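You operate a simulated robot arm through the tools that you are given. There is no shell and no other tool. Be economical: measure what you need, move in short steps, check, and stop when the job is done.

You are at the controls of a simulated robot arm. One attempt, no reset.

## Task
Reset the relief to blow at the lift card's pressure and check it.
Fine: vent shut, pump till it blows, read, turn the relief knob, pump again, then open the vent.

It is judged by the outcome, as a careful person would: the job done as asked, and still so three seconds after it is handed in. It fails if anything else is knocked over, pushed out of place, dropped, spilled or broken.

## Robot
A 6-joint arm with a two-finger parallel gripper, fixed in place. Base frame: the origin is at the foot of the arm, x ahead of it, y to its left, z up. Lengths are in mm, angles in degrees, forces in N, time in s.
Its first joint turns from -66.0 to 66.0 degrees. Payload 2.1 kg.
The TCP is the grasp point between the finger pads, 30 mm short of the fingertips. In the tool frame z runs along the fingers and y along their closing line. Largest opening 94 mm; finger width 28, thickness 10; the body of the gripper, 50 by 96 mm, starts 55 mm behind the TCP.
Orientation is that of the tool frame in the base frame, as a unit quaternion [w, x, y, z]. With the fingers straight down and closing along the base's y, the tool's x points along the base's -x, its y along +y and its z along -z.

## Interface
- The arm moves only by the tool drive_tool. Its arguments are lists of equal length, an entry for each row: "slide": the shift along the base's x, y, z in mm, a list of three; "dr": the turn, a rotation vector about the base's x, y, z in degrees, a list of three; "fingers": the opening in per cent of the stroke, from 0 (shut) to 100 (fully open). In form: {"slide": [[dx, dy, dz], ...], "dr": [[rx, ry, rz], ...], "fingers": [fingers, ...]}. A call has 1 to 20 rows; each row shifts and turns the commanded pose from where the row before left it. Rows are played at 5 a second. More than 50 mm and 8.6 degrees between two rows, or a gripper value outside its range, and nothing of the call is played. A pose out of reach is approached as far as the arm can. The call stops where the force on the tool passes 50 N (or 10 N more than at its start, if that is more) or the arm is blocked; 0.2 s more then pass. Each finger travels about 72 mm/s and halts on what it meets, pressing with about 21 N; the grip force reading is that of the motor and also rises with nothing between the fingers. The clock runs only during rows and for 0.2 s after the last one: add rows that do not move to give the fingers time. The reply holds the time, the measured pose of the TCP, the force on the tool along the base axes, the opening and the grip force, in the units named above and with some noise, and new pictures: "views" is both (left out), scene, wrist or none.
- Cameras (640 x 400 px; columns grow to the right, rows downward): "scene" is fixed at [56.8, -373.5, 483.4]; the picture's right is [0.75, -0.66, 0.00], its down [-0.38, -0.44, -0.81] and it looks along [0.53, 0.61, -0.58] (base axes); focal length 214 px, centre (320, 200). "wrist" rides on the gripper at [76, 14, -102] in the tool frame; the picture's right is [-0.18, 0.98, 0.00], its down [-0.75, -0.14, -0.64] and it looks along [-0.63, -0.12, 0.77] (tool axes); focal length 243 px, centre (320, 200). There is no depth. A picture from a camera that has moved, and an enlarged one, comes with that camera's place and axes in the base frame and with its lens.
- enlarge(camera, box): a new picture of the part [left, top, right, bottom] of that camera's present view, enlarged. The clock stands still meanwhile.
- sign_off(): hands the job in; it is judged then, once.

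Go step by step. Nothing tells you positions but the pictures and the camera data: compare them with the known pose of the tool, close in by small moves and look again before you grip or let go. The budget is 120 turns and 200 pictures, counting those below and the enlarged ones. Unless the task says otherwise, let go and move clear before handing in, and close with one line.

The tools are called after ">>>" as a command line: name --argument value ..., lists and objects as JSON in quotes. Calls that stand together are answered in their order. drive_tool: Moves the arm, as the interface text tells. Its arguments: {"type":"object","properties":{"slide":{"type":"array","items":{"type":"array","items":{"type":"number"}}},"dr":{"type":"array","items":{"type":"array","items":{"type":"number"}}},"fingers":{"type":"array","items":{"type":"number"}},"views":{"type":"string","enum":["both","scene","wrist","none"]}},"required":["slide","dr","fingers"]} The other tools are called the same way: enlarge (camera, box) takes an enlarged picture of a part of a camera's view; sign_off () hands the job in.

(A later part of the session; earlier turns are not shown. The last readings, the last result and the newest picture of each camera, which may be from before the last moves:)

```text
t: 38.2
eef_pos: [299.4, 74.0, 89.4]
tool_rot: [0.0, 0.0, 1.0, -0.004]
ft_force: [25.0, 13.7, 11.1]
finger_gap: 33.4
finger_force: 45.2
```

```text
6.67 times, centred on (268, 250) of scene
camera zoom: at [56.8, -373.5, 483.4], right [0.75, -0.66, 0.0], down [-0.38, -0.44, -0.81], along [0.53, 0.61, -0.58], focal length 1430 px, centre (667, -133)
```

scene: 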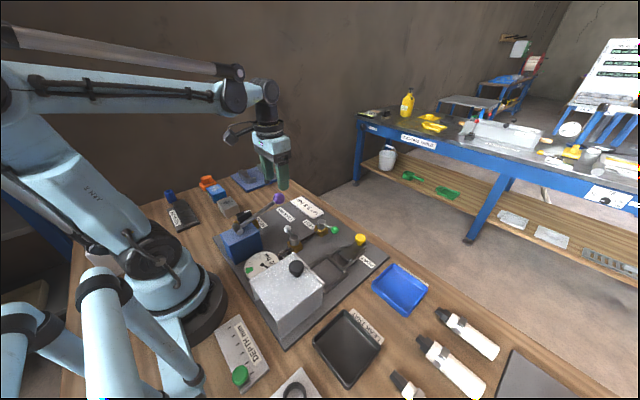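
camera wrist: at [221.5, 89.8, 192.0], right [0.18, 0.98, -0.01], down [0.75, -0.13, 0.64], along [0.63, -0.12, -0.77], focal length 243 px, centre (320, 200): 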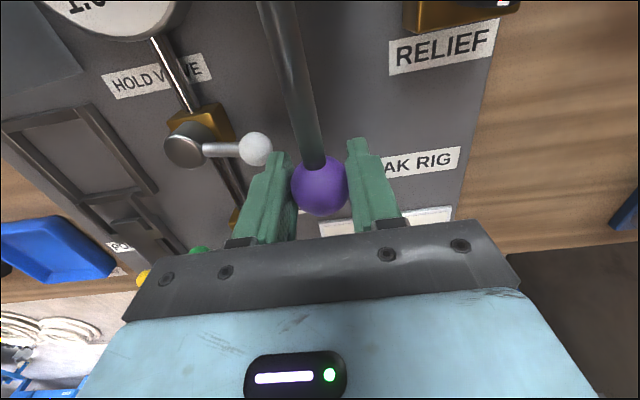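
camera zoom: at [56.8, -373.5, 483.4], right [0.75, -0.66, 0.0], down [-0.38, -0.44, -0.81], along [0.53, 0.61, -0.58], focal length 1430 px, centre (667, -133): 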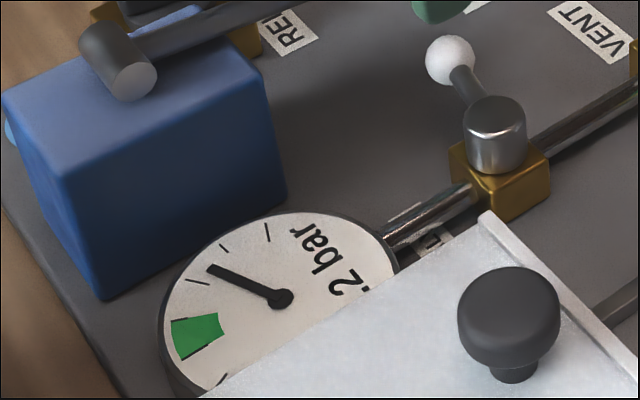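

The gauge went to x.2 (3.2) rather than 3.5, so the relief seems to have lifted. Look at the whole scene, then stroke again in pieces to confirm.

>>> enlarge --camera "scene" --box '[200, 170, 344, 290]'

>>> drive_tool --slide '[[0.4, 0, 8], [0.7, 0, 10], [0.3, 0, 10], [-0.5, 0, 10], [-1.3, 0, 10], [-1.7, 0, 9], [0, 0, 0]]' --dr '[[0, 0, 0], [0, 0, 0], [0, 0, 0], [0, 0, 0], [0, 0, 0], [0, 0, 0], [0, 0, 0]]' --fingers '[22, 22, 22, 22, 22, 22, 22]' --views "none"

>>> enlarge --camera "scene" --box '[200, 170, 344, 290]'

```text
3.33 times, centred on (272, 230) of scene
camera zoom: at [56.8, -373.5, 483.4], right [0.75, -0.66, 0.0], down [-0.38, -0.44, -0.81], along [0.53, 0.61, -0.58], focal length 715 px, centre (480, 100)
```

zoom: 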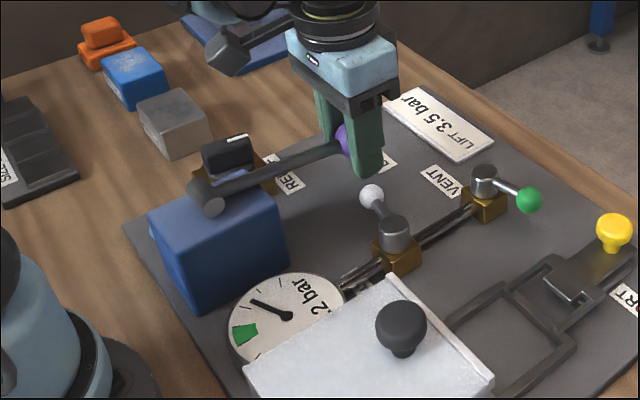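

```text
t: 39.8
eef_pos: [293.0, 74.9, 145.8]
tool_rot: [-0.003, -0.001, 1.0, -0.002]
ft_force: [-13.3, 17.4, -38.7]
finger_gap: 32.9
finger_force: 44.8
```

```text
3.33 times, centred on (272, 230) of scene
camera zoom: at [57.0, -373.5, 483.4], right [0.75, -0.66, 0.0], down [-0.38, -0.44, -0.81], along [0.53, 0.61, -0.58], focal length 715 px, centre (480, 100)
```

zoom: 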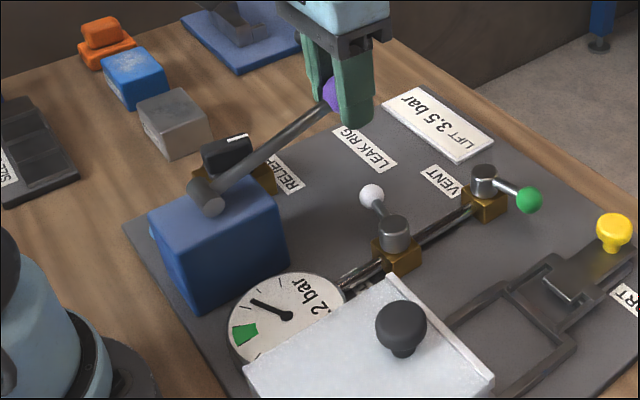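

Something small and light blue appeared next to the pump – likely the relief's telltale. Downstroke again, reading partway and at the end.

>>> drive_tool --slide '[[1.7, 0, -9], [1.3, 0, -10], [0.5, 0, -10], [-0.3, 0, -10]]' --dr '[[0, 0, 0], [0, 0, 0], [0, 0, 0], [0, 0, 0]]' --fingers '[22, 22, 22, 22]' --views "none"

>>> enlarge --camera "scene" --box '[200, 220, 296, 280]'

>>> drive_tool --slide '[[-0.7, 0, -10], [-0.4, 0, -8]]' --dr '[[0, 0, 0], [0, 0, 0]]' --fingers '[22, 22]' --views "none"

>>> enlarge --camera "scene" --box '[200, 220, 296, 280]'

```text
t: 40.8
eef_pos: [300.8, 75.4, 106.9]
tool_rot: [0.0, -0.001, 1.0, -0.003]
ft_force: [19.3, 15.2, 13.8]
finger_gap: 33.4
finger_force: 44.6
```

```text
6.67 times, centred on (248, 250) of scene
camera zoom: at [56.8, -373.5, 483.4], right [0.75, -0.66, 0.0], down [-0.38, -0.44, -0.81], along [0.53, 0.61, -0.58], focal length 1430 px, centre (800, -133)
```

zoom: 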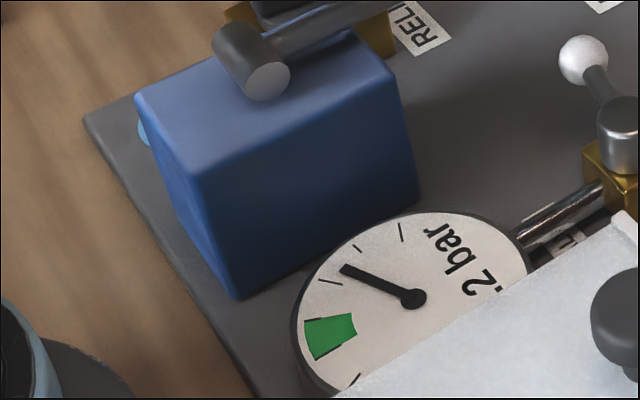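

```text
t: 41.4
eef_pos: [297.2, 76.3, 89.8]
tool_rot: [-0.004, -0.001, 1.0, -0.003]
ft_force: [14.7, 22.1, 13.2]
finger_gap: 33.6
finger_force: 45.0
```

```text
6.67 times, centred on (248, 250) of scene
camera zoom: at [56.8, -373.5, 483.4], right [0.75, -0.66, 0.0], down [-0.38, -0.44, -0.81], along [0.53, 0.61, -0.58], focal length 1430 px, centre (800, -133)
```

zoom: 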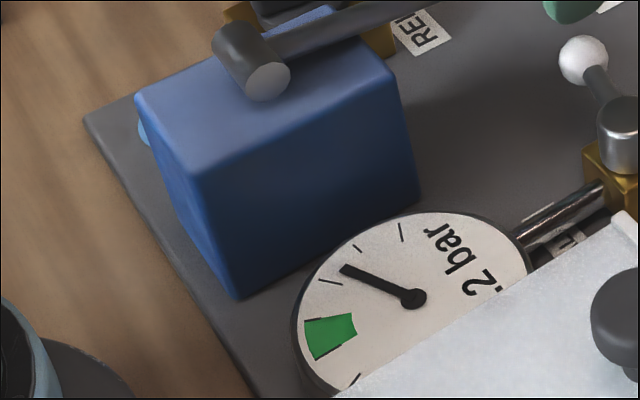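

Steady at 3.2: the relief blows at 3.2 bar. I'll return the lever to its upper position, release it, and go look at gauge and relief knob.

>>> drive_tool --slide '[[0.4, 0, 8], [0.7, 0, 10], [0.3, 0, 10], [-0.5, 0, 10], [-1.3, 0, 10], [-1.7, 0, 8], [0, 0, 0], [0, 0, 0], [0, 0, 0], [0, 0, 40], [-40, -10, 20], [-40, -10, 20], [-20, 0, 20], [0, 0, 0]]' --dr '[[0, 0, 0], [0, 0, 0], [0, 0, 0], [0, 0, 0], [0, 0, 0], [0, 0, 0], [0, 0, 0], [0, 0, 0], [0, 0, 0], [0, 0, 0], [0, 0, 0], [0, 0, 0], [0, 0, 0], [0, 0, 0]]' --fingers '[22, 22, 22, 22, 22, 22, 50, 70, 80, 80, 80, 80, 80, 80]'

>>> enlarge --camera "wrist" --box '[140, 0, 480, 150]'

```text
t: 44.4
eef_pos: [195.7, 54.8, 246.9]
tool_rot: [-0.003, 0.0, 1.0, -0.005]
ft_force: [-0.7, -0.3, 1.1]
finger_gap: 75.2
finger_force: 0.1
camera wrist: at [120.3, 68.7, 349.5], right [0.18, 0.98, -0.01], down [0.76, -0.14, 0.64], along [0.63, -0.12, -0.77], focal length 243 px, centre (320, 200)
```

scene: 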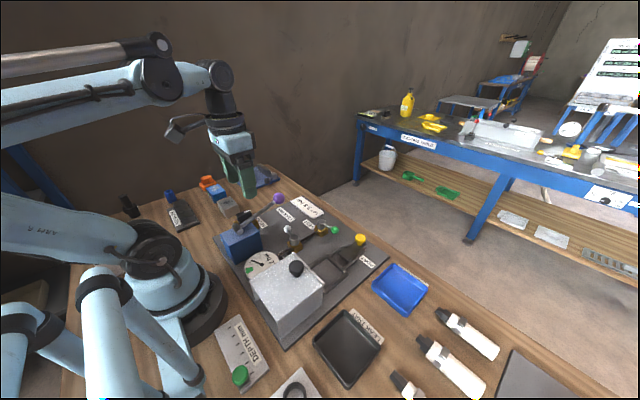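
wrist: 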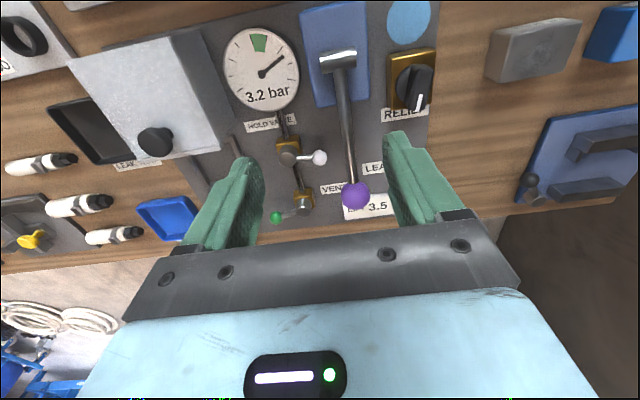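

```text
1.88 times, centred on (310, 75) of wrist
camera zoom: at [120.3, 68.7, 349.5], right [0.18, 0.98, -0.01], down [0.76, -0.14, 0.64], along [0.63, -0.12, -0.77], focal length 457 px, centre (339, 435)
```

zoom: 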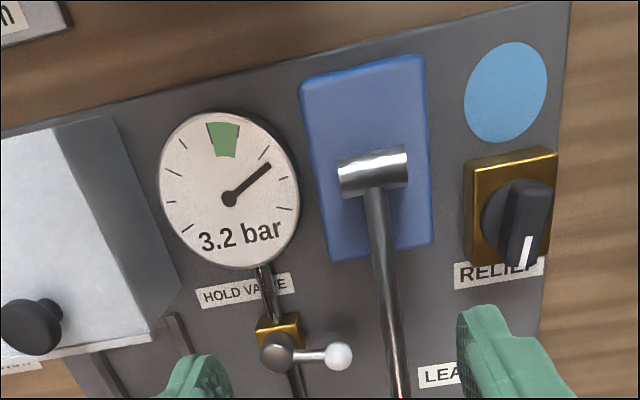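

Gauge confirms 3.2 bar and the blue blown marker is next to the relief. Zoom on the relief knob.

>>> enlarge --camera "wrist" --box '[375, 35, 447, 125]'

>>> enlarge --camera "scene" --box '[225, 190, 289, 240]'

```text
4.44 times, centred on (411, 80) of wrist
camera zoom: at [120.3, 68.7, 349.5], right [0.18, 0.98, -0.01], down [0.76, -0.14, 0.64], along [0.63, -0.12, -0.77], focal length 1078 px, centre (-84, 733)
```

zoom: 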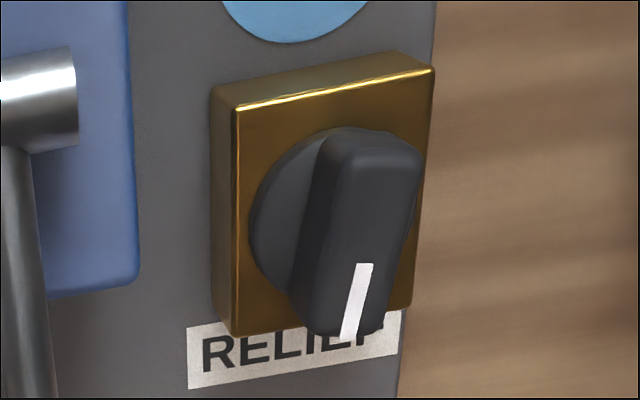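

```text
8.00 times, centred on (257, 215) of scene
camera zoom: at [56.8, -373.5, 483.4], right [0.75, -0.66, 0.0], down [-0.38, -0.44, -0.81], along [0.53, 0.61, -0.58], focal length 1716 px, centre (824, 80)
```

zoom: 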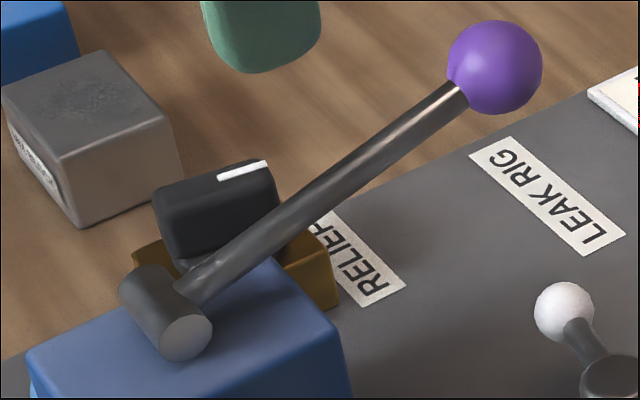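

The knob's grip bar runs along x, centre around (212,160), top z≈70; fingers closing along y suit it. Hover over it and look.

>>> drive_tool --slide '[[5, 35, 0], [6, 35, 0], [5, 35, -20], [0, 0, -40], [0, 0, -27], [0, 0, 0]]' --dr '[[0.4, 0, 0], [0, 0, 0], [0, 0, 0], [0, 0, 0], [0, 0, 0], [0, 0, 0]]' --fingers '[70, 60, 60, 60, 60, 60]' --views "wrist"

>>> enlarge --camera "scene" --box '[205, 150, 301, 240]'

```text
t: 45.8
eef_pos: [213.6, 160.9, 157.0]
tool_rot: [-0.002, 0.0, 1.0, -0.001]
ft_force: [-0.7, -0.1, 0.4]
finger_gap: 56.4
finger_force: 0.0
camera wrist: at [137.8, 174.3, 258.6], right [0.18, 0.98, 0.0], down [0.76, -0.14, 0.64], along [0.63, -0.12, -0.77], focal length 243 px, centre (320, 200)
```

wrist: 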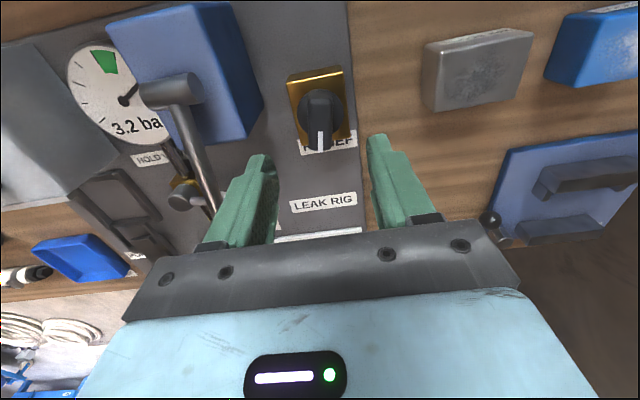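

```text
4.44 times, centred on (253, 195) of scene
camera zoom: at [56.8, -373.5, 483.4], right [0.75, -0.66, 0.0], down [-0.38, -0.44, -0.81], along [0.53, 0.61, -0.58], focal length 953 px, centre (618, 222)
```

zoom: 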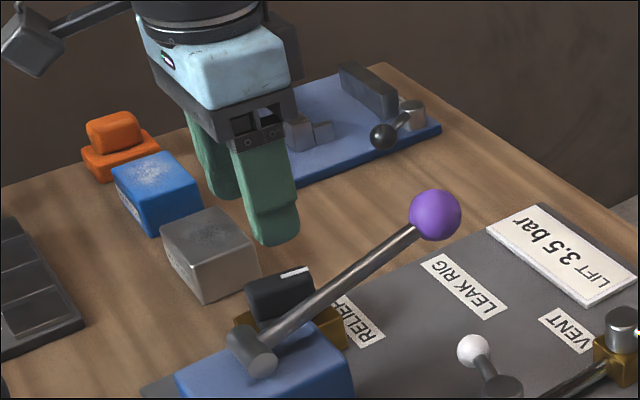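

Knob is at about (206,161). Descend in two stages, straddling the bar.

>>> drive_tool --slide '[[-7, 0, -20], [0, 0, -25], [0, 0, -12], [0, 0, 0]]' --dr '[[0, 0, 0], [0, 0, 0], [0, 0, 0], [0, 0, 0]]' --fingers '[60, 60, 60, 60]' --views "wrist"

>>> enlarge --camera "scene" --box '[205, 170, 285, 240]'

```text
t: 46.8
eef_pos: [206.2, 159.0, 100.0]
tool_rot: [-0.003, 0.001, 1.0, 0.0]
ft_force: [0.4, -1.2, -0.1]
finger_gap: 56.5
finger_force: 0.1
camera wrist: at [130.8, 172.8, 202.9], right [0.18, 0.98, 0.0], down [0.76, -0.14, 0.64], along [0.63, -0.12, -0.77], focal length 243 px, centre (320, 200)
```

wrist: 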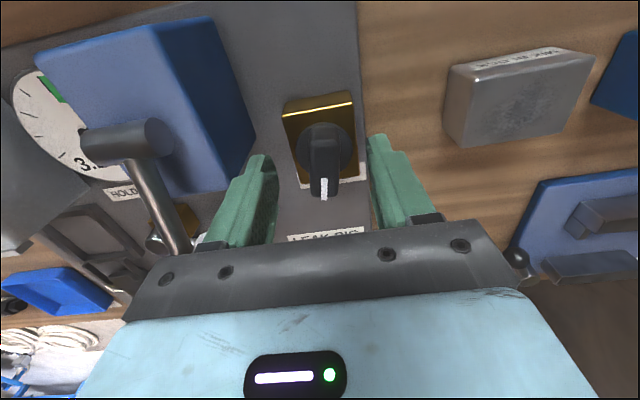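

```text
5.71 times, centred on (245, 205) of scene
camera zoom: at [56.8, -373.5, 483.4], right [0.75, -0.66, 0.0], down [-0.38, -0.44, -0.81], along [0.53, 0.61, -0.58], focal length 1226 px, centre (749, 171)
```

zoom: 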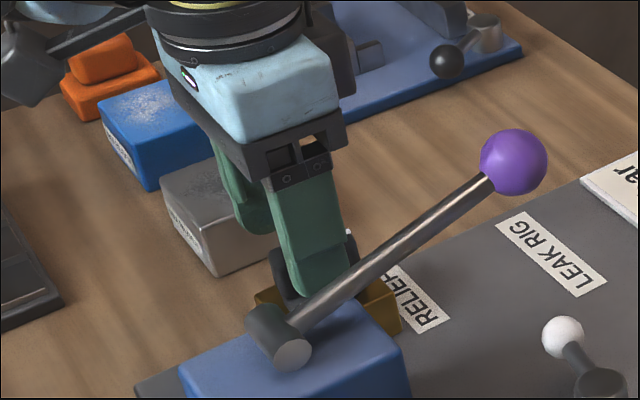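

Aligned. Lower further, guarded, then close on the bar.

>>> drive_tool --slide '[[1, 2, -6], [0, 0, -6], [0, 0, -4], [0, 0, 0]]' --dr '[[0, 0, 0], [0, 0, 0], [0, 0, 0], [0, 0, 0]]' --fingers '[60, 60, 60, 60]' --views "wrist"

>>> enlarge --camera "scene" --box '[205, 170, 285, 240]'

```text
t: 47.8
eef_pos: [205.6, 159.9, 85.2]
tool_rot: [-0.003, 0.001, 1.0, 0.0]
ft_force: [0.2, -0.1, -0.4]
finger_gap: 56.5
finger_force: 0.0
camera wrist: at [130.4, 173.8, 187.5], right [0.18, 0.98, 0.0], down [0.76, -0.14, 0.64], along [0.63, -0.12, -0.77], focal length 243 px, centre (320, 200)
```

wrist: 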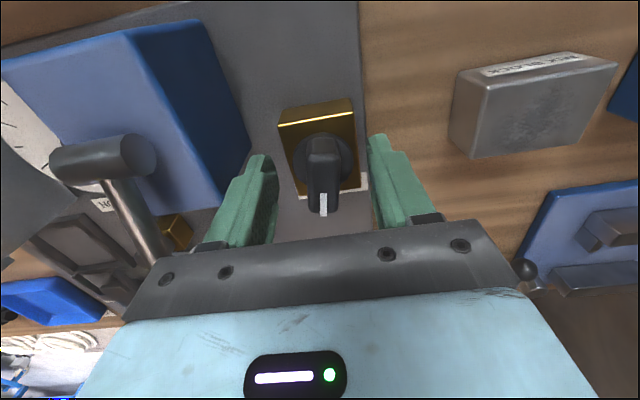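

```text
5.71 times, centred on (245, 205) of scene
camera zoom: at [56.8, -373.5, 483.4], right [0.75, -0.66, 0.0], down [-0.38, -0.44, -0.81], along [0.53, 0.61, -0.58], focal length 1226 px, centre (749, 171)
```

zoom: 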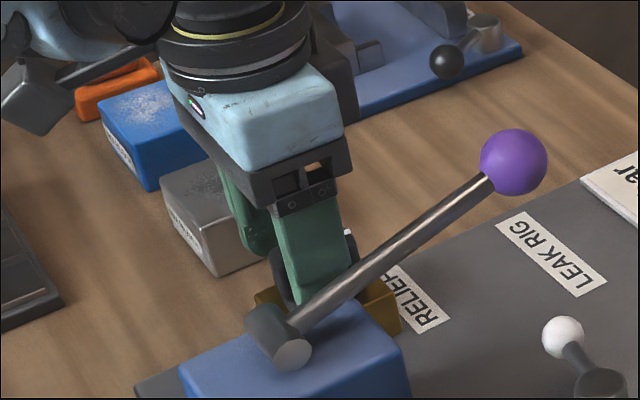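

Fingertips are alongside the bar with no contact below. Close gently on the bar.

>>> drive_tool --slide '[[1, 0, 0], [1, 0, -3], [0, 0, 0], [0, 0, 0], [0, 0, 0]]' --dr '[[0, 0, 0], [0, 0, 0], [0, 0, 0], [0, 0, 0], [0, 0, 0]]' --fingers '[45, 30, 20, 10, 8]' --views "wrist"

>>> enlarge --camera "wrist" --box '[240, 80, 400, 240]'

```text
t: 49.0
eef_pos: [208.2, 160.6, 83.5]
tool_rot: [-0.003, 0.0, 1.0, -0.002]
ft_force: [5.9, -13.5, 3.4]
finger_gap: 19.6
finger_force: 45.2
camera wrist: at [132.6, 174.3, 185.1], right [0.18, 0.98, 0.0], down [0.76, -0.14, 0.64], along [0.63, -0.12, -0.77], focal length 243 px, centre (320, 200)
```

wrist: 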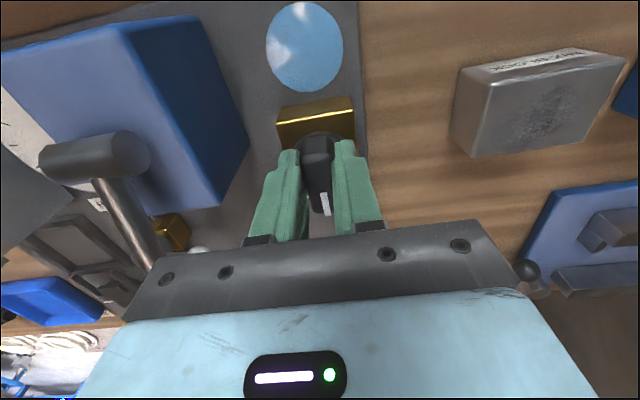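

```text
2.50 times, centred on (320, 160) of wrist
camera zoom: at [132.6, 174.3, 185.1], right [0.18, 0.98, 0.0], down [0.76, -0.14, 0.64], along [0.63, -0.12, -0.77], focal length 606 px, centre (320, 300)
```

zoom: 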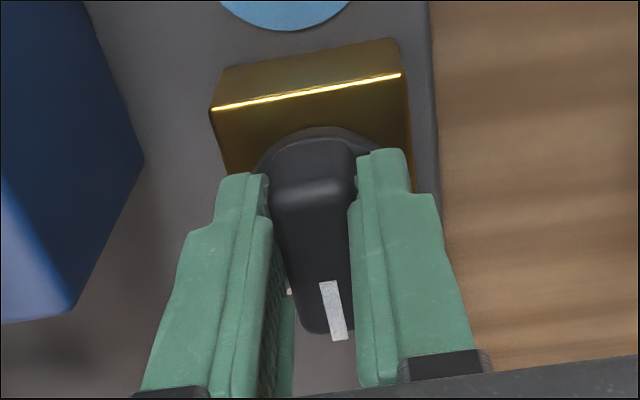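

The bar is gripped. A blue disc has reappeared by the relief – probably a "blowing" sign. Check the gauge.

>>> enlarge --camera "scene" --box '[200, 220, 296, 280]'

```text
6.67 times, centred on (248, 250) of scene
camera zoom: at [56.8, -373.6, 483.4], right [0.75, -0.66, 0.0], down [-0.38, -0.44, -0.81], along [0.53, 0.61, -0.58], focal length 1430 px, centre (800, -133)
```

zoom: 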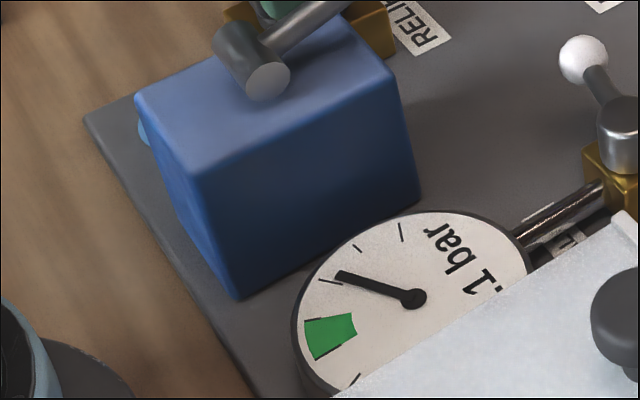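

Closing on the bar nudged the knob counter‑clockwise and the relief bled to 3.1, so CCW lowers the setting. I can calibrate live: turn +8° and read the new bleed pressure.

>>> drive_tool --slide '[[0, 0, 0], [0, 0, 0], [0, 0, 0], [0, 0, 0]]' --dr '[[0, 0, 4], [0, 0, 4], [0, 0, 0], [0, 0, 0]]' --fingers '[8, 8, 8, 8]' --views "wrist"

>>> enlarge --camera "scene" --box '[200, 220, 296, 280]'

```text
t: 49.8
eef_pos: [207.8, 159.4, 82.2]
tool_rot: [-0.004, -0.07, 0.998, -0.004]
ft_force: [-2.8, -4.1, 10.2]
finger_gap: 19.9
finger_force: 44.5
stopped in row 3: the force on the tool passed its limit (the readings are from after the stop); the commanded pose is now the measured one
camera wrist: at [131.4, 163.4, 185.0], right [0.05, 1.0, -0.01], down [0.77, -0.03, 0.64], along [0.64, -0.04, -0.77], focal length 243 px, centre (320, 200)
```

wrist: 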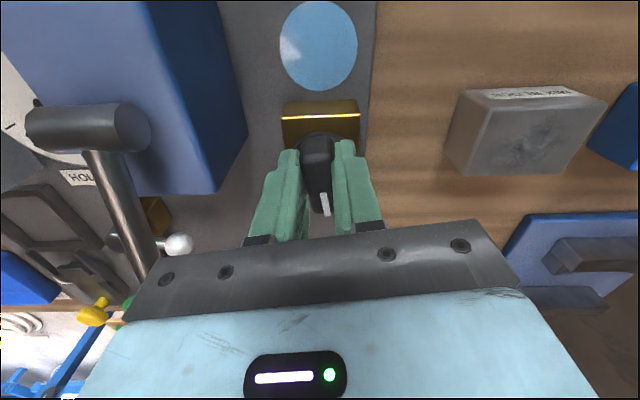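

```text
6.67 times, centred on (248, 250) of scene
camera zoom: at [56.8, -373.5, 483.4], right [0.75, -0.66, 0.0], down [-0.38, -0.44, -0.81], along [0.53, 0.61, -0.58], focal length 1430 px, centre (800, -133)
```

zoom: 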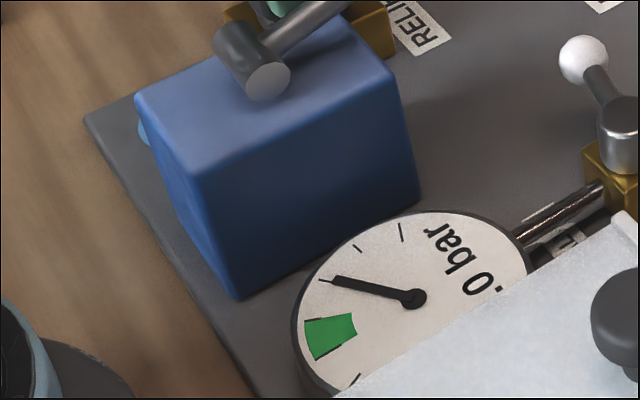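

Setting dropped to 3.0 over 8°: roughly 0.1 bar per 8°. Now turn clockwise ~40° to get near 3.5.

>>> drive_tool --slide '[[0, 0.5, 0], [0, 0, 0], [0, 0, 0], [0, 0, 0], [0, 0, 0], [0, 0, 0], [0, 0, 0], [0, 0, 0], [0, 0, 0], [0, 0, 0], [0, 0, 0]]' --dr '[[0, 0, -4], [0, 0, -4], [0, 0, -4], [0, 0, -4], [0, 0, -4], [0, 0, -4], [0, 0, -4], [0, 0, -4], [0, 0, -4], [0, 0, -4], [0, 0, 0]]' --fingers '[8, 8, 8, 8, 8, 8, 8, 8, 8, 8, 8]' --views "wrist"

```text
t: 51.4
eef_pos: [208.2, 161.9, 82.3]
tool_rot: [-0.005, 0.175, 0.985, 0.0]
ft_force: [-1.5, 2.6, 4.2]
finger_gap: 19.9
finger_force: 44.5
stopped in row 8: the force on the tool passed its limit (the readings are from after the stop); the commanded pose is now the measured one
camera wrist: at [143.0, 201.0, 185.0], right [0.51, 0.86, 0.0], down [0.66, -0.4, 0.63], along [0.55, -0.32, -0.77], focal length 243 px, centre (320, 200)
```

wrist: 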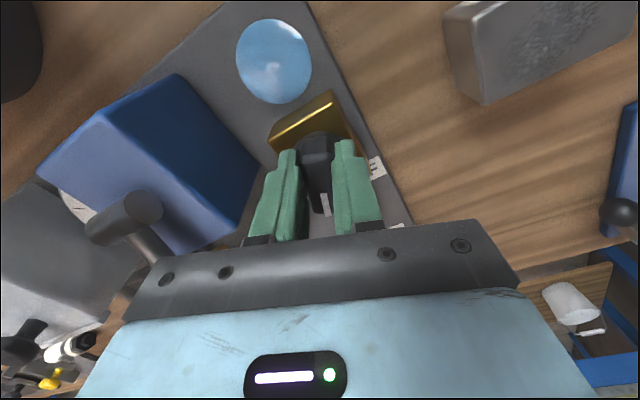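

Knob followed to −20°. Turn 12° more.

>>> drive_tool --slide '[[0, 0, 0], [0, 0, 0], [0, 0, 0], [0, 0, 0], [0, 0, 0]]' --dr '[[0, 0, -3], [0, 0, -3], [0, 0, -3], [0, 0, -3], [0, 0, 0]]' --fingers '[8, 8, 8, 8, 8]' --views "none"

```text
t: 52.6
eef_pos: [208.4, 164.1, 80.9]
tool_rot: [-0.002, 0.276, 0.961, 0.005]
ft_force: [17.0, 22.4, -24.0]
finger_gap: 20.0
finger_force: 44.9
```

Now at −32°. Relieve side load, open, lift clear and view.

>>> drive_tool --slide '[[0, 2, 0], [0, 0, 0], [0, 0, 0], [0, 0, 30], [0, 0, 40], [0, 0, 40], [0, 0, 0]]' --dr '[[0, 0, 0], [0, 0, 0], [0, 0, 0], [0, 0, 0], [0, 0, 0], [0, 0, 0], [0, 0, 0]]' --fingers '[8, 35, 60, 60, 60, 60, 60]' --views "wrist"

>>> enlarge --camera "scene" --box '[200, 190, 312, 290]'

```text
t: 54.2
eef_pos: [210.0, 164.1, 192.3]
tool_rot: [-0.004, 0.277, 0.961, 0.002]
ft_force: [0.1, 0.0, 0.8]
finger_gap: 56.2
finger_force: 0.1
camera wrist: at [154.5, 215.8, 295.9], right [0.68, 0.73, 0.0], down [0.57, -0.52, 0.63], along [0.47, -0.43, -0.77], focal length 243 px, centre (320, 200)
```

wrist: 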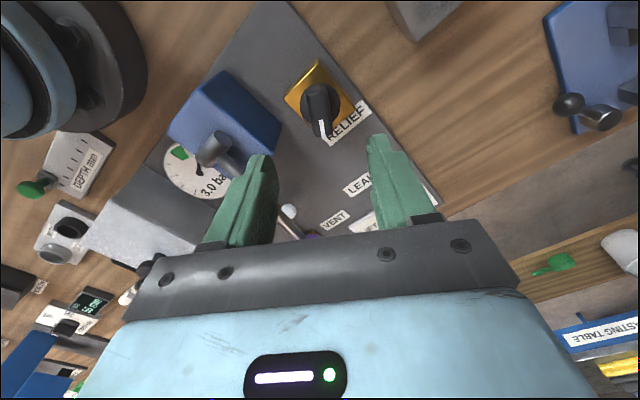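

```text
4.00 times, centred on (256, 240) of scene
camera zoom: at [56.8, -373.5, 483.4], right [0.75, -0.66, 0.0], down [-0.38, -0.44, -0.81], along [0.53, 0.61, -0.58], focal length 858 px, centre (576, 40)
```

zoom: 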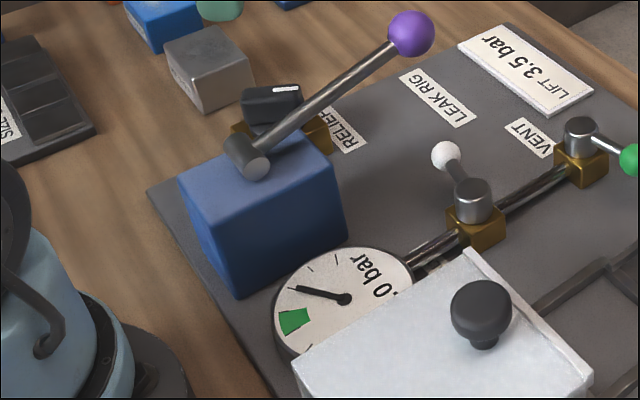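

Pressure held at 3.0 with the relief seated and knob turned. Now swing back to the pump lever, unrotating.

>>> drive_tool --slide '[[14, -15, 20], [14, -15, 0], [14, -15, 0], [14, -15, 0], [14, -15, 0], [13.5, -14, 0], [0, 0, 0], [0, 0, 0]]' --dr '[[0, 0, 6], [0, 0, 6], [0, 0, 6], [0, 0, 6], [0, 0, 6], [0, 0, 2.2], [0, 0, 0], [0, 0, 0]]' --fingers '[65, 65, 65, 65, 65, 65, 65, 65]' --views "wrist"

```text
t: 56.0
eef_pos: [290.9, 77.0, 212.4]
tool_rot: [-0.004, -0.001, 1.0, 0.001]
ft_force: [-0.3, 0.3, -0.1]
finger_gap: 61.2
finger_force: 0.0
camera wrist: at [217.3, 89.5, 315.2], right [0.18, 0.98, 0.0], down [0.76, -0.14, 0.63], along [0.62, -0.12, -0.77], focal length 243 px, centre (320, 200)
```

wrist: 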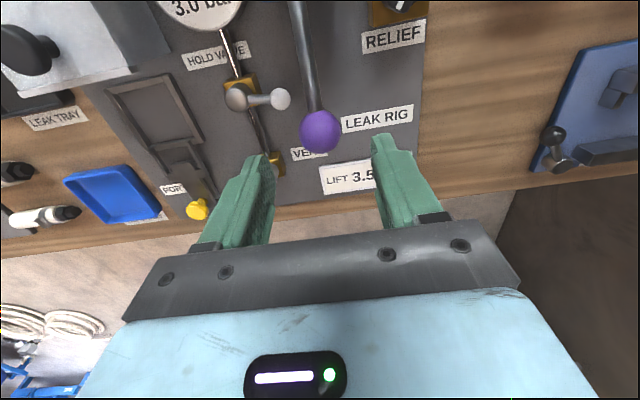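

Descend, grip and make one stroke.

>>> drive_tool --slide '[[2, -1.5, -35], [0, 0, -30], [0, 0, 0], [0, 0, 0], [0, 0, 0], [2.5, 0, -10], [1.3, 0, -10], [0.5, 0, -10], [-0.3, 0, -10], [-0.7, 0, -10], [-0.4, 0, -8], [0, 0, 0]]' --dr '[[0, 0, 0], [0, 0, 0], [0, 0, 0], [0, 0, 0], [0, 0, 0], [0, 0, 0], [0, 0, 0], [0, 0, 0], [0, 0, 0], [0, 0, 0], [0, 0, 0], [0, 0, 0]]' --fingers '[65, 65, 45, 25, 22, 22, 22, 22, 22, 22, 22, 22]' --views "none"

>>> enlarge --camera "scene" --box '[200, 190, 312, 290]'

```text
t: 58.6
eef_pos: [297.6, 74.6, 88.5]
tool_rot: [-0.005, 0.0, 1.0, 0.001]
ft_force: [6.2, 1.3, 11.8]
finger_gap: 33.2
finger_force: 45.0
```

```text
4.00 times, centred on (256, 240) of scene
camera zoom: at [56.8, -373.5, 483.4], right [0.75, -0.66, 0.0], down [-0.38, -0.44, -0.81], along [0.53, 0.61, -0.58], focal length 858 px, centre (576, 40)
```

zoom: 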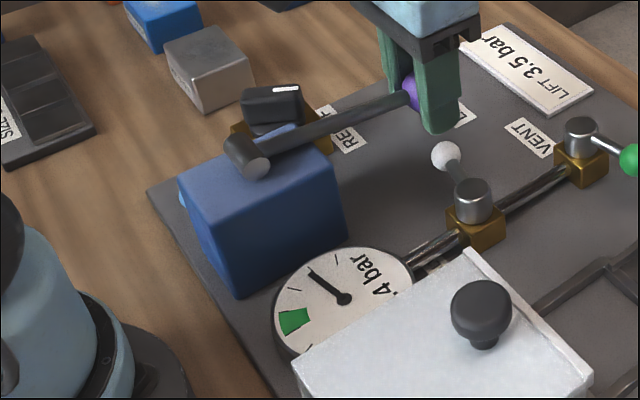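

Blew at 3.4 bar now (telltale showing). Slope ≈0.01 bar/°, so ~10° more clockwise. Return lever to top, release, and go back over the knob at −32°.

>>> drive_tool --slide '[[0.4, 0, 8], [0.7, 0, 10], [0.3, 0, 10], [-0.5, 0, 10], [-1.3, 0, 10], [-2.3, 0, 9], [0, 0, 0], [0, 0, 0], [0, 0, 0], [0, 0, 40], [0, 0, 20], [-14, 15, 0], [-14, 15, 0], [-14, 15, 0], [-14, 15, 0], [-14, 15, 0], [-13.5, 13, -15], [0, 0, 0]]' --dr '[[0, 0, 0], [0, 0, 0], [0, 0, 0], [0, 0, 0], [0, 0, 0], [0, 0, 0], [0, 0, 0], [0, 0, 0], [0, 0, 0], [0, 0, 0], [0, 0, 0], [0, 0, -6], [0, 0, -6], [0, 0, -6], [0, 0, -6], [0, 0, -6], [0, 0, -2.2], [0, 0, 0]]' --fingers '[22, 22, 22, 22, 22, 22, 50, 65, 65, 65, 65, 65, 60, 60, 60, 60, 60, 60]' --views "wrist"

>>> enlarge --camera "wrist" --box '[140, 40, 400, 220]'

```text
t: 62.4
eef_pos: [208.9, 160.7, 191.6]
tool_rot: [-0.004, 0.278, 0.961, 0.003]
ft_force: [0.5, -0.6, -0.3]
finger_gap: 56.5
finger_force: 0.0
camera wrist: at [153.3, 212.5, 294.8], right [0.68, 0.73, 0.0], down [0.57, -0.53, 0.63], along [0.47, -0.43, -0.77], focal length 243 px, centre (320, 200)
```

wrist: 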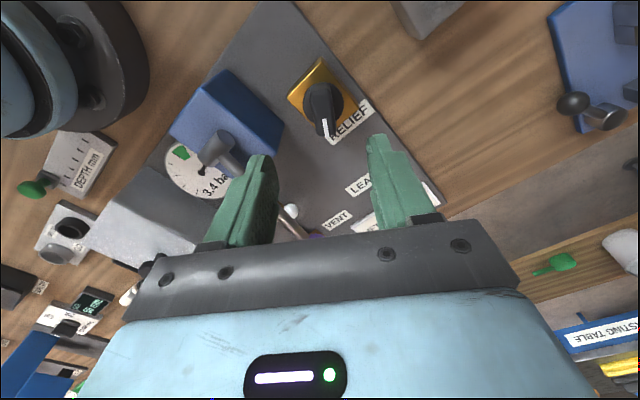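

```text
2.22 times, centred on (270, 130) of wrist
camera zoom: at [153.3, 212.5, 294.8], right [0.68, 0.73, 0.0], down [0.57, -0.53, 0.63], along [0.47, -0.43, -0.77], focal length 539 px, centre (431, 356)
```

zoom: 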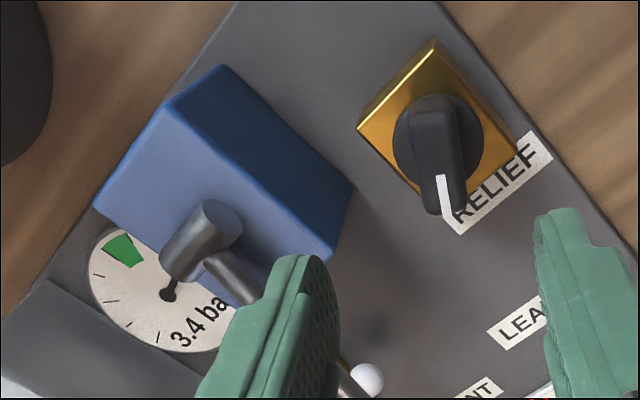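

Gauge reads 3.4. Descend on the bar, close, and turn 10° clockwise.

>>> drive_tool --slide '[[0.8, 2.3, -40], [0, 0, -40], [0, 0, -20], [0, 0, -9], [0, 0, 0], [0, 0, 0], [0, 0, 0], [0, 0, 0]]' --dr '[[0, 0, 0], [0, 0, 0], [0, 0, 0], [0, 0, 0], [0, 0, 0], [0, 0, 0], [0, 0, 0], [0, 0, 0]]' --fingers '[60, 60, 60, 60, 45, 30, 15, 8]' --views "wrist"

>>> enlarge --camera "scene" --box '[200, 220, 296, 280]'

```text
t: 64.2
eef_pos: [209.4, 162.9, 81.3]
tool_rot: [-0.003, 0.277, 0.961, 0.0]
ft_force: [-12.6, -19.6, 3.8]
finger_gap: 19.7
finger_force: 44.8
camera wrist: at [154.7, 215.2, 183.3], right [0.68, 0.73, 0.0], down [0.57, -0.52, 0.64], along [0.46, -0.43, -0.77], focal length 243 px, centre (320, 200)
```

wrist: 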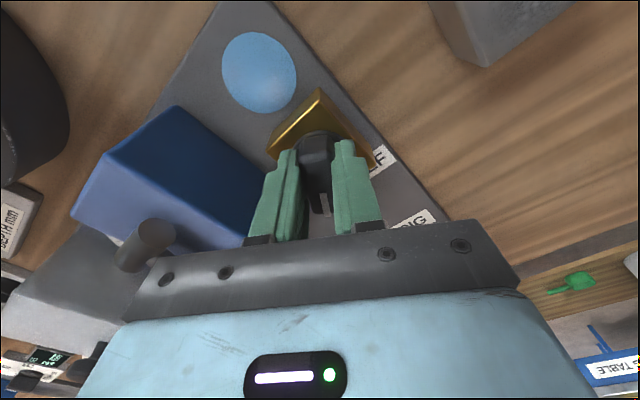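

```text
6.67 times, centred on (248, 250) of scene
camera zoom: at [56.8, -373.6, 483.4], right [0.75, -0.66, 0.0], down [-0.38, -0.44, -0.81], along [0.53, 0.61, -0.58], focal length 1430 px, centre (800, -133)
```

zoom: 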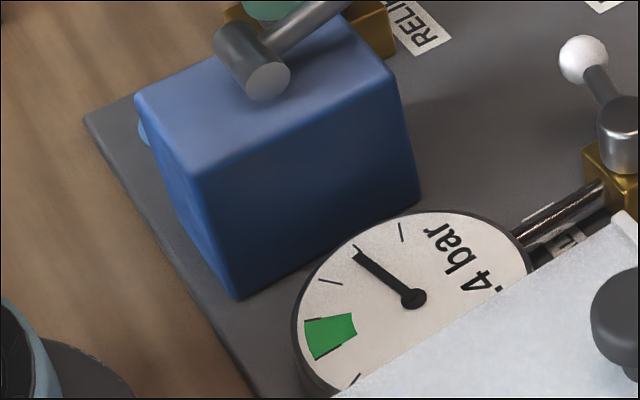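

Still 3.4 with a tiny weep. Turn −10° now.

>>> drive_tool --slide '[[0, 0, 0], [0, 0, 0], [0, 0, 0], [0, 0, 0], [0, 0, 0]]' --dr '[[0, 0, -2.5], [0, 0, -2.5], [0, 0, -2.5], [0, 0, -2.5], [0, 0, 0]]' --fingers '[8, 8, 8, 8, 8]' --views "none"

```text
t: 65.4
eef_pos: [210.5, 163.2, 82.4]
tool_rot: [-0.005, 0.36, 0.933, 0.002]
ft_force: [-9.1, -15.1, -39.9]
finger_gap: 19.7
finger_force: 45.0
```

At −42°. Release, lift, and return to the lever.

>>> drive_tool --slide '[[0, 0, 0], [0, 0, 0], [0, 0, 30], [0, 0, 40], [0, 0, 40], [14, -15, 20], [14, -15, 0], [14, -15, 0], [14, -15, 0], [14, -15, 0], [13, -13, 0], [0, 0, 0], [0, 0, 0]]' --dr '[[0, 0, 0], [0, 0, 0], [0, 0, 0], [0, 0, 0], [0, 0, 0], [0, 0, 7], [0, 0, 7], [0, 0, 7], [0, 0, 7], [0, 0, 7], [0, 0, 7.2], [0, 0, 0], [0, 0, 0]]' --fingers '[35, 60, 60, 60, 60, 65, 65, 65, 65, 65, 65, 65, 65]' --views "wrist"

```text
t: 68.2
eef_pos: [294.4, 76.0, 215.7]
tool_rot: [-0.004, -0.001, 1.0, 0.001]
ft_force: [0.1, 0.2, 0.4]
finger_gap: 60.9
finger_force: 0.0
camera wrist: at [219.4, 88.4, 318.2], right [0.18, 0.98, 0.0], down [0.76, -0.14, 0.63], along [0.62, -0.12, -0.77], focal length 243 px, centre (320, 200)
```

wrist: 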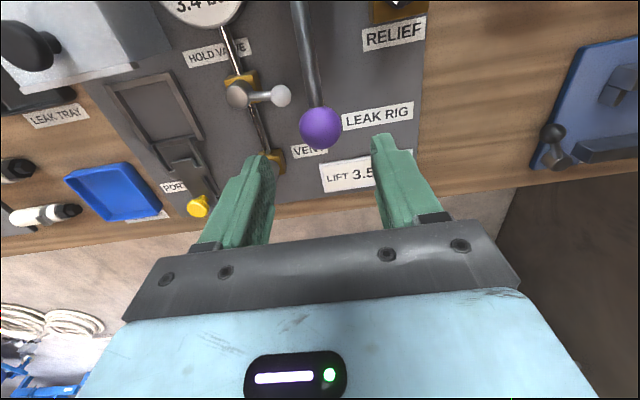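

Descend, grip and stroke.

>>> drive_tool --slide '[[-1, -0.5, -37], [0, 0, -31], [0, 0, 0], [0, 0, 0], [0, 0, 0], [2.5, 0, -10], [1.3, 0, -10], [0.5, 0, -10], [-0.3, 0, -10], [-0.7, 0, -10], [-0.4, 0, -8], [0, 0, 0]]' --dr '[[0, 0, 0], [0, 0, 0], [0, 0, 0], [0, 0, 0], [0, 0, 0], [0, 0, 0], [0, 0, 0], [0, 0, 0], [0, 0, 0], [0, 0, 0], [0, 0, 0], [0, 0, 0]]' --fingers '[65, 65, 45, 25, 22, 22, 22, 22, 22, 22, 22, 22]' --views "none"

>>> enlarge --camera "scene" --box '[200, 190, 312, 290]'

```text
t: 70.8
eef_pos: [296.1, 74.9, 86.4]
tool_rot: [-0.005, -0.001, 1.0, 0.001]
ft_force: [3.9, 5.0, 13.0]
finger_gap: 33.4
finger_force: 44.4
```

```text
4.00 times, centred on (256, 240) of scene
camera zoom: at [56.8, -373.5, 483.4], right [0.75, -0.66, 0.0], down [-0.38, -0.44, -0.81], along [0.53, 0.61, -0.58], focal length 858 px, centre (576, 40)
```

zoom: 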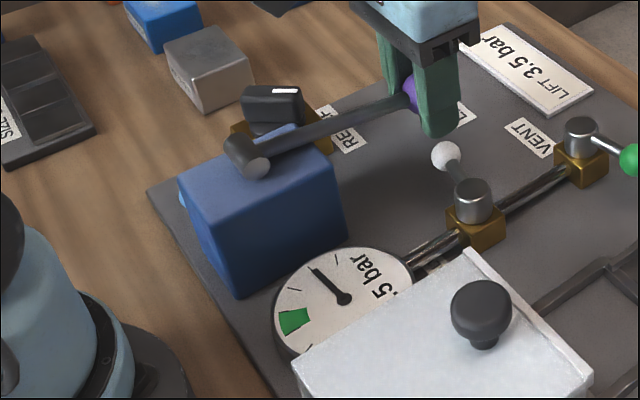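

It blew at 3.5 (telltale visible). One more stroke to confirm it repeats, then return the lever to the top.

>>> drive_tool --slide '[[0.4, 0, 10], [0.7, 0, 10], [0.3, 0, 10], [-0.5, 0, 10], [-1.3, 0, 10], [-1.7, 0, 8], [0, 0, 0], [1.7, 0, -8], [1.3, 0, -10], [0.5, 0, -10], [-0.3, 0, -10], [-0.7, 0, -10], [-0.4, 0, -9], [0, 0, 0]]' --dr '[[0, 0, 0], [0, 0, 0], [0, 0, 0], [0, 0, 0], [0, 0, 0], [0, 0, 0], [0, 0, 0], [0, 0, 0], [0, 0, 0], [0, 0, 0], [0, 0, 0], [0, 0, 0], [0, 0, 0], [0, 0, 0]]' --fingers '[22, 22, 22, 22, 22, 22, 22, 22, 22, 22, 22, 22, 22, 22]' --views "none"

>>> enlarge --camera "scene" --box '[200, 220, 296, 280]'

>>> drive_tool --slide '[[0.4, 0, 9], [0.7, 0, 10], [0.3, 0, 10], [-0.5, 0, 10], [-1.3, 0, 10], [-2.3, 0, 8], [0, 0, 0], [0, 0, 0], [0, 0, 0], [0, 0, 40], [-20, -20, 30], [-40, -15, 20], [-35, 0, 0], [0, 0, 0]]' --dr '[[0, 0, 0], [0, 0, 0], [0, 0, 0], [0, 0, 0], [0, 0, 0], [0, 0, 0], [0, 0, 0], [0, 0, 0], [0, 0, 0], [0, 0, 0], [0, 0, 0], [0, 0, 0], [0, 0, 0], [0, 0, 0]]' --fingers '[22, 22, 22, 22, 22, 22, 50, 65, 65, 65, 65, 65, 65, 65]' --views "wrist"

>>> enlarge --camera "wrist" --box '[200, 0, 460, 160]'

```text
t: 73.8
eef_pos: [296.0, 75.3, 88.5]
tool_rot: [-0.001, -0.001, 1.0, 0.0]
ft_force: [33.9, -10.2, 7.8]
finger_gap: 33.5
finger_force: 45.1
```

```text
6.67 times, centred on (248, 250) of scene
camera zoom: at [56.8, -373.5, 483.4], right [0.75, -0.66, 0.0], down [-0.38, -0.44, -0.81], along [0.53, 0.61, -0.58], focal length 1430 px, centre (800, -133)
```

zoom: 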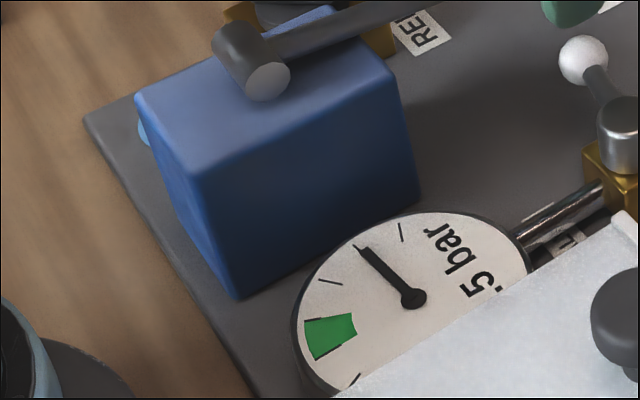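

```text
t: 76.8
eef_pos: [197.3, 39.7, 232.9]
tool_rot: [-0.004, 0.0, 1.0, 0.001]
ft_force: [-0.2, -0.4, 0.1]
finger_gap: 61.0
finger_force: 0.0
camera wrist: at [122.5, 53.2, 335.7], right [0.18, 0.98, 0.0], down [0.76, -0.14, 0.63], along [0.62, -0.12, -0.77], focal length 243 px, centre (320, 200)
```

wrist: 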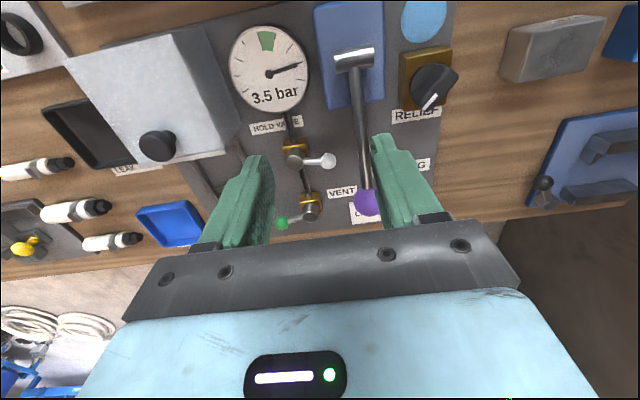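

```text
2.46 times, centred on (330, 80) of wrist
camera zoom: at [122.5, 53.2, 335.7], right [0.18, 0.98, 0.0], down [0.76, -0.14, 0.63], along [0.62, -0.12, -0.77], focal length 597 px, centre (295, 495)
```

zoom: 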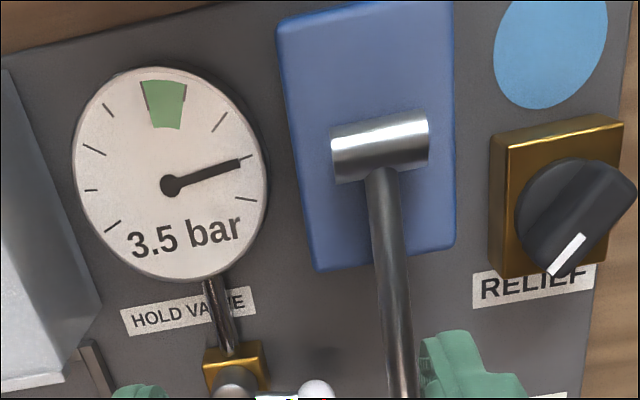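

3.5 bar blow confirmed. Now open the vent: close the fingers and go to the −x side of the vent ball (about (385,-62)).

>>> drive_tool --slide '[[31, -21, 0], [31, -21, -5], [31, -21, -10], [31, -21, -10], [28, -20, -10], [0, 0, -40], [0, 0, -20], [0, 0, 0]]' --dr '[[0, 0, 0], [0, 0, 0], [0, 0, 0], [0, 0, 0], [0, 0, 0], [0, 0, 0], [0, 0, 0], [0, 0, 0]]' --fingers '[50, 30, 10, 0, 0, 0, 0, 0]' --views "wrist"

>>> enlarge --camera "scene" --box '[270, 170, 382, 270]'

```text
t: 78.6
eef_pos: [349.5, -65.5, 139.6]
tool_rot: [-0.004, 0.0, 1.0, 0.0]
ft_force: [0.4, 0.4, 0.3]
finger_gap: 0.1
finger_force: 21.3
camera wrist: at [274.4, -51.4, 242.4], right [0.18, 0.98, 0.0], down [0.76, -0.14, 0.63], along [0.62, -0.12, -0.77], focal length 243 px, centre (320, 200)
```

wrist: 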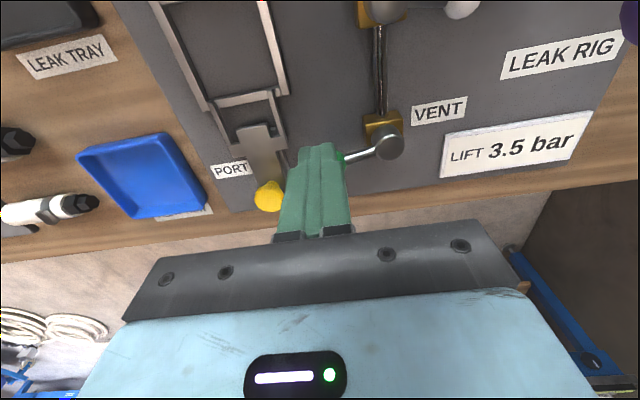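

```text
4.00 times, centred on (326, 220) of scene
camera zoom: at [56.8, -373.5, 483.4], right [0.75, -0.66, 0.0], down [-0.38, -0.44, -0.81], along [0.53, 0.61, -0.58], focal length 858 px, centre (296, 120)
```

zoom: 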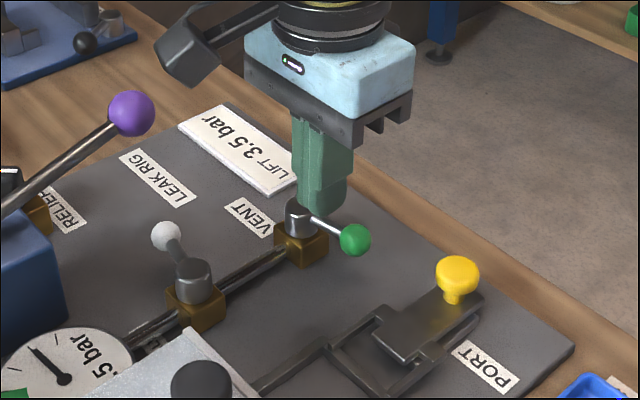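

Clear to descend. Lower to ball height, then sweep the ball toward +x along its arc.

>>> drive_tool --slide '[[0, 0, -30], [0, 0, -28], [5, 0, 0], [6, -1, 0], [6, -1, 0], [8, -1, 0], [10, 2, 0], [10, 4, 0], [10, 5, 0], [8, 7, 0], [0, 0, 0]]' --dr '[[0, 0, 0], [0, 0, 0], [0, 0, 0], [0, 0, 0], [0, 0, 0], [0, 0, 0], [0, 0, 0], [0, 0, 0], [0, 0, 0], [0, 0, 0], [0, 0, 0]]' --fingers '[0, 0, 0, 0, 0, 0, 0, 0, 0, 0, 0]' --views "wrist"

>>> enlarge --camera "scene" --box '[270, 170, 382, 270]'

```text
t: 81.0
eef_pos: [413.3, -48.2, 79.3]
tool_rot: [-0.004, -0.002, 1.0, 0.001]
ft_force: [-0.1, -0.1, 0.8]
finger_gap: 0.0
finger_force: 21.6
camera wrist: at [337.4, -35.5, 182.9], right [0.18, 0.98, 0.0], down [0.76, -0.14, 0.63], along [0.62, -0.12, -0.77], focal length 243 px, centre (320, 200)
```

wrist: 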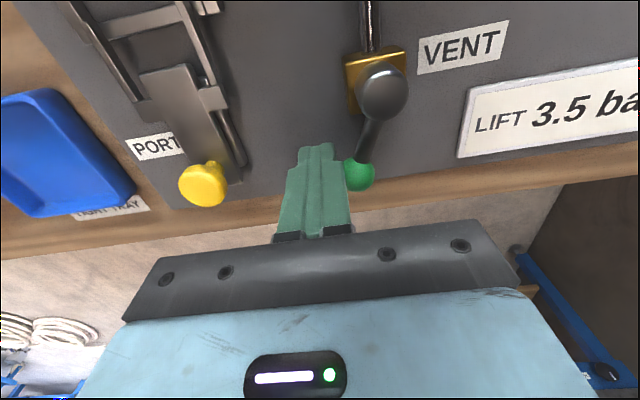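

```text
4.00 times, centred on (326, 220) of scene
camera zoom: at [56.8, -373.5, 483.4], right [0.75, -0.66, 0.0], down [-0.38, -0.44, -0.81], along [0.53, 0.61, -0.58], focal length 858 px, centre (296, 120)
```

zoom: 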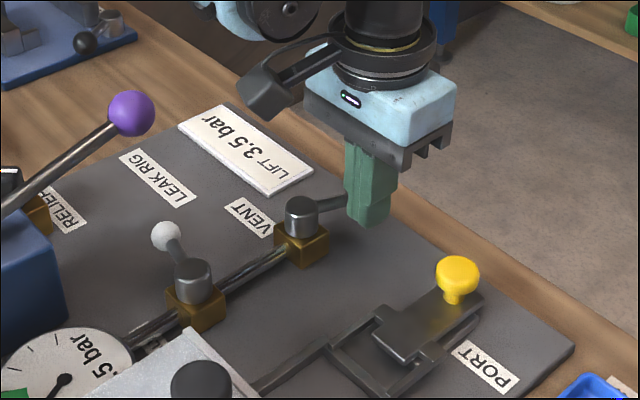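

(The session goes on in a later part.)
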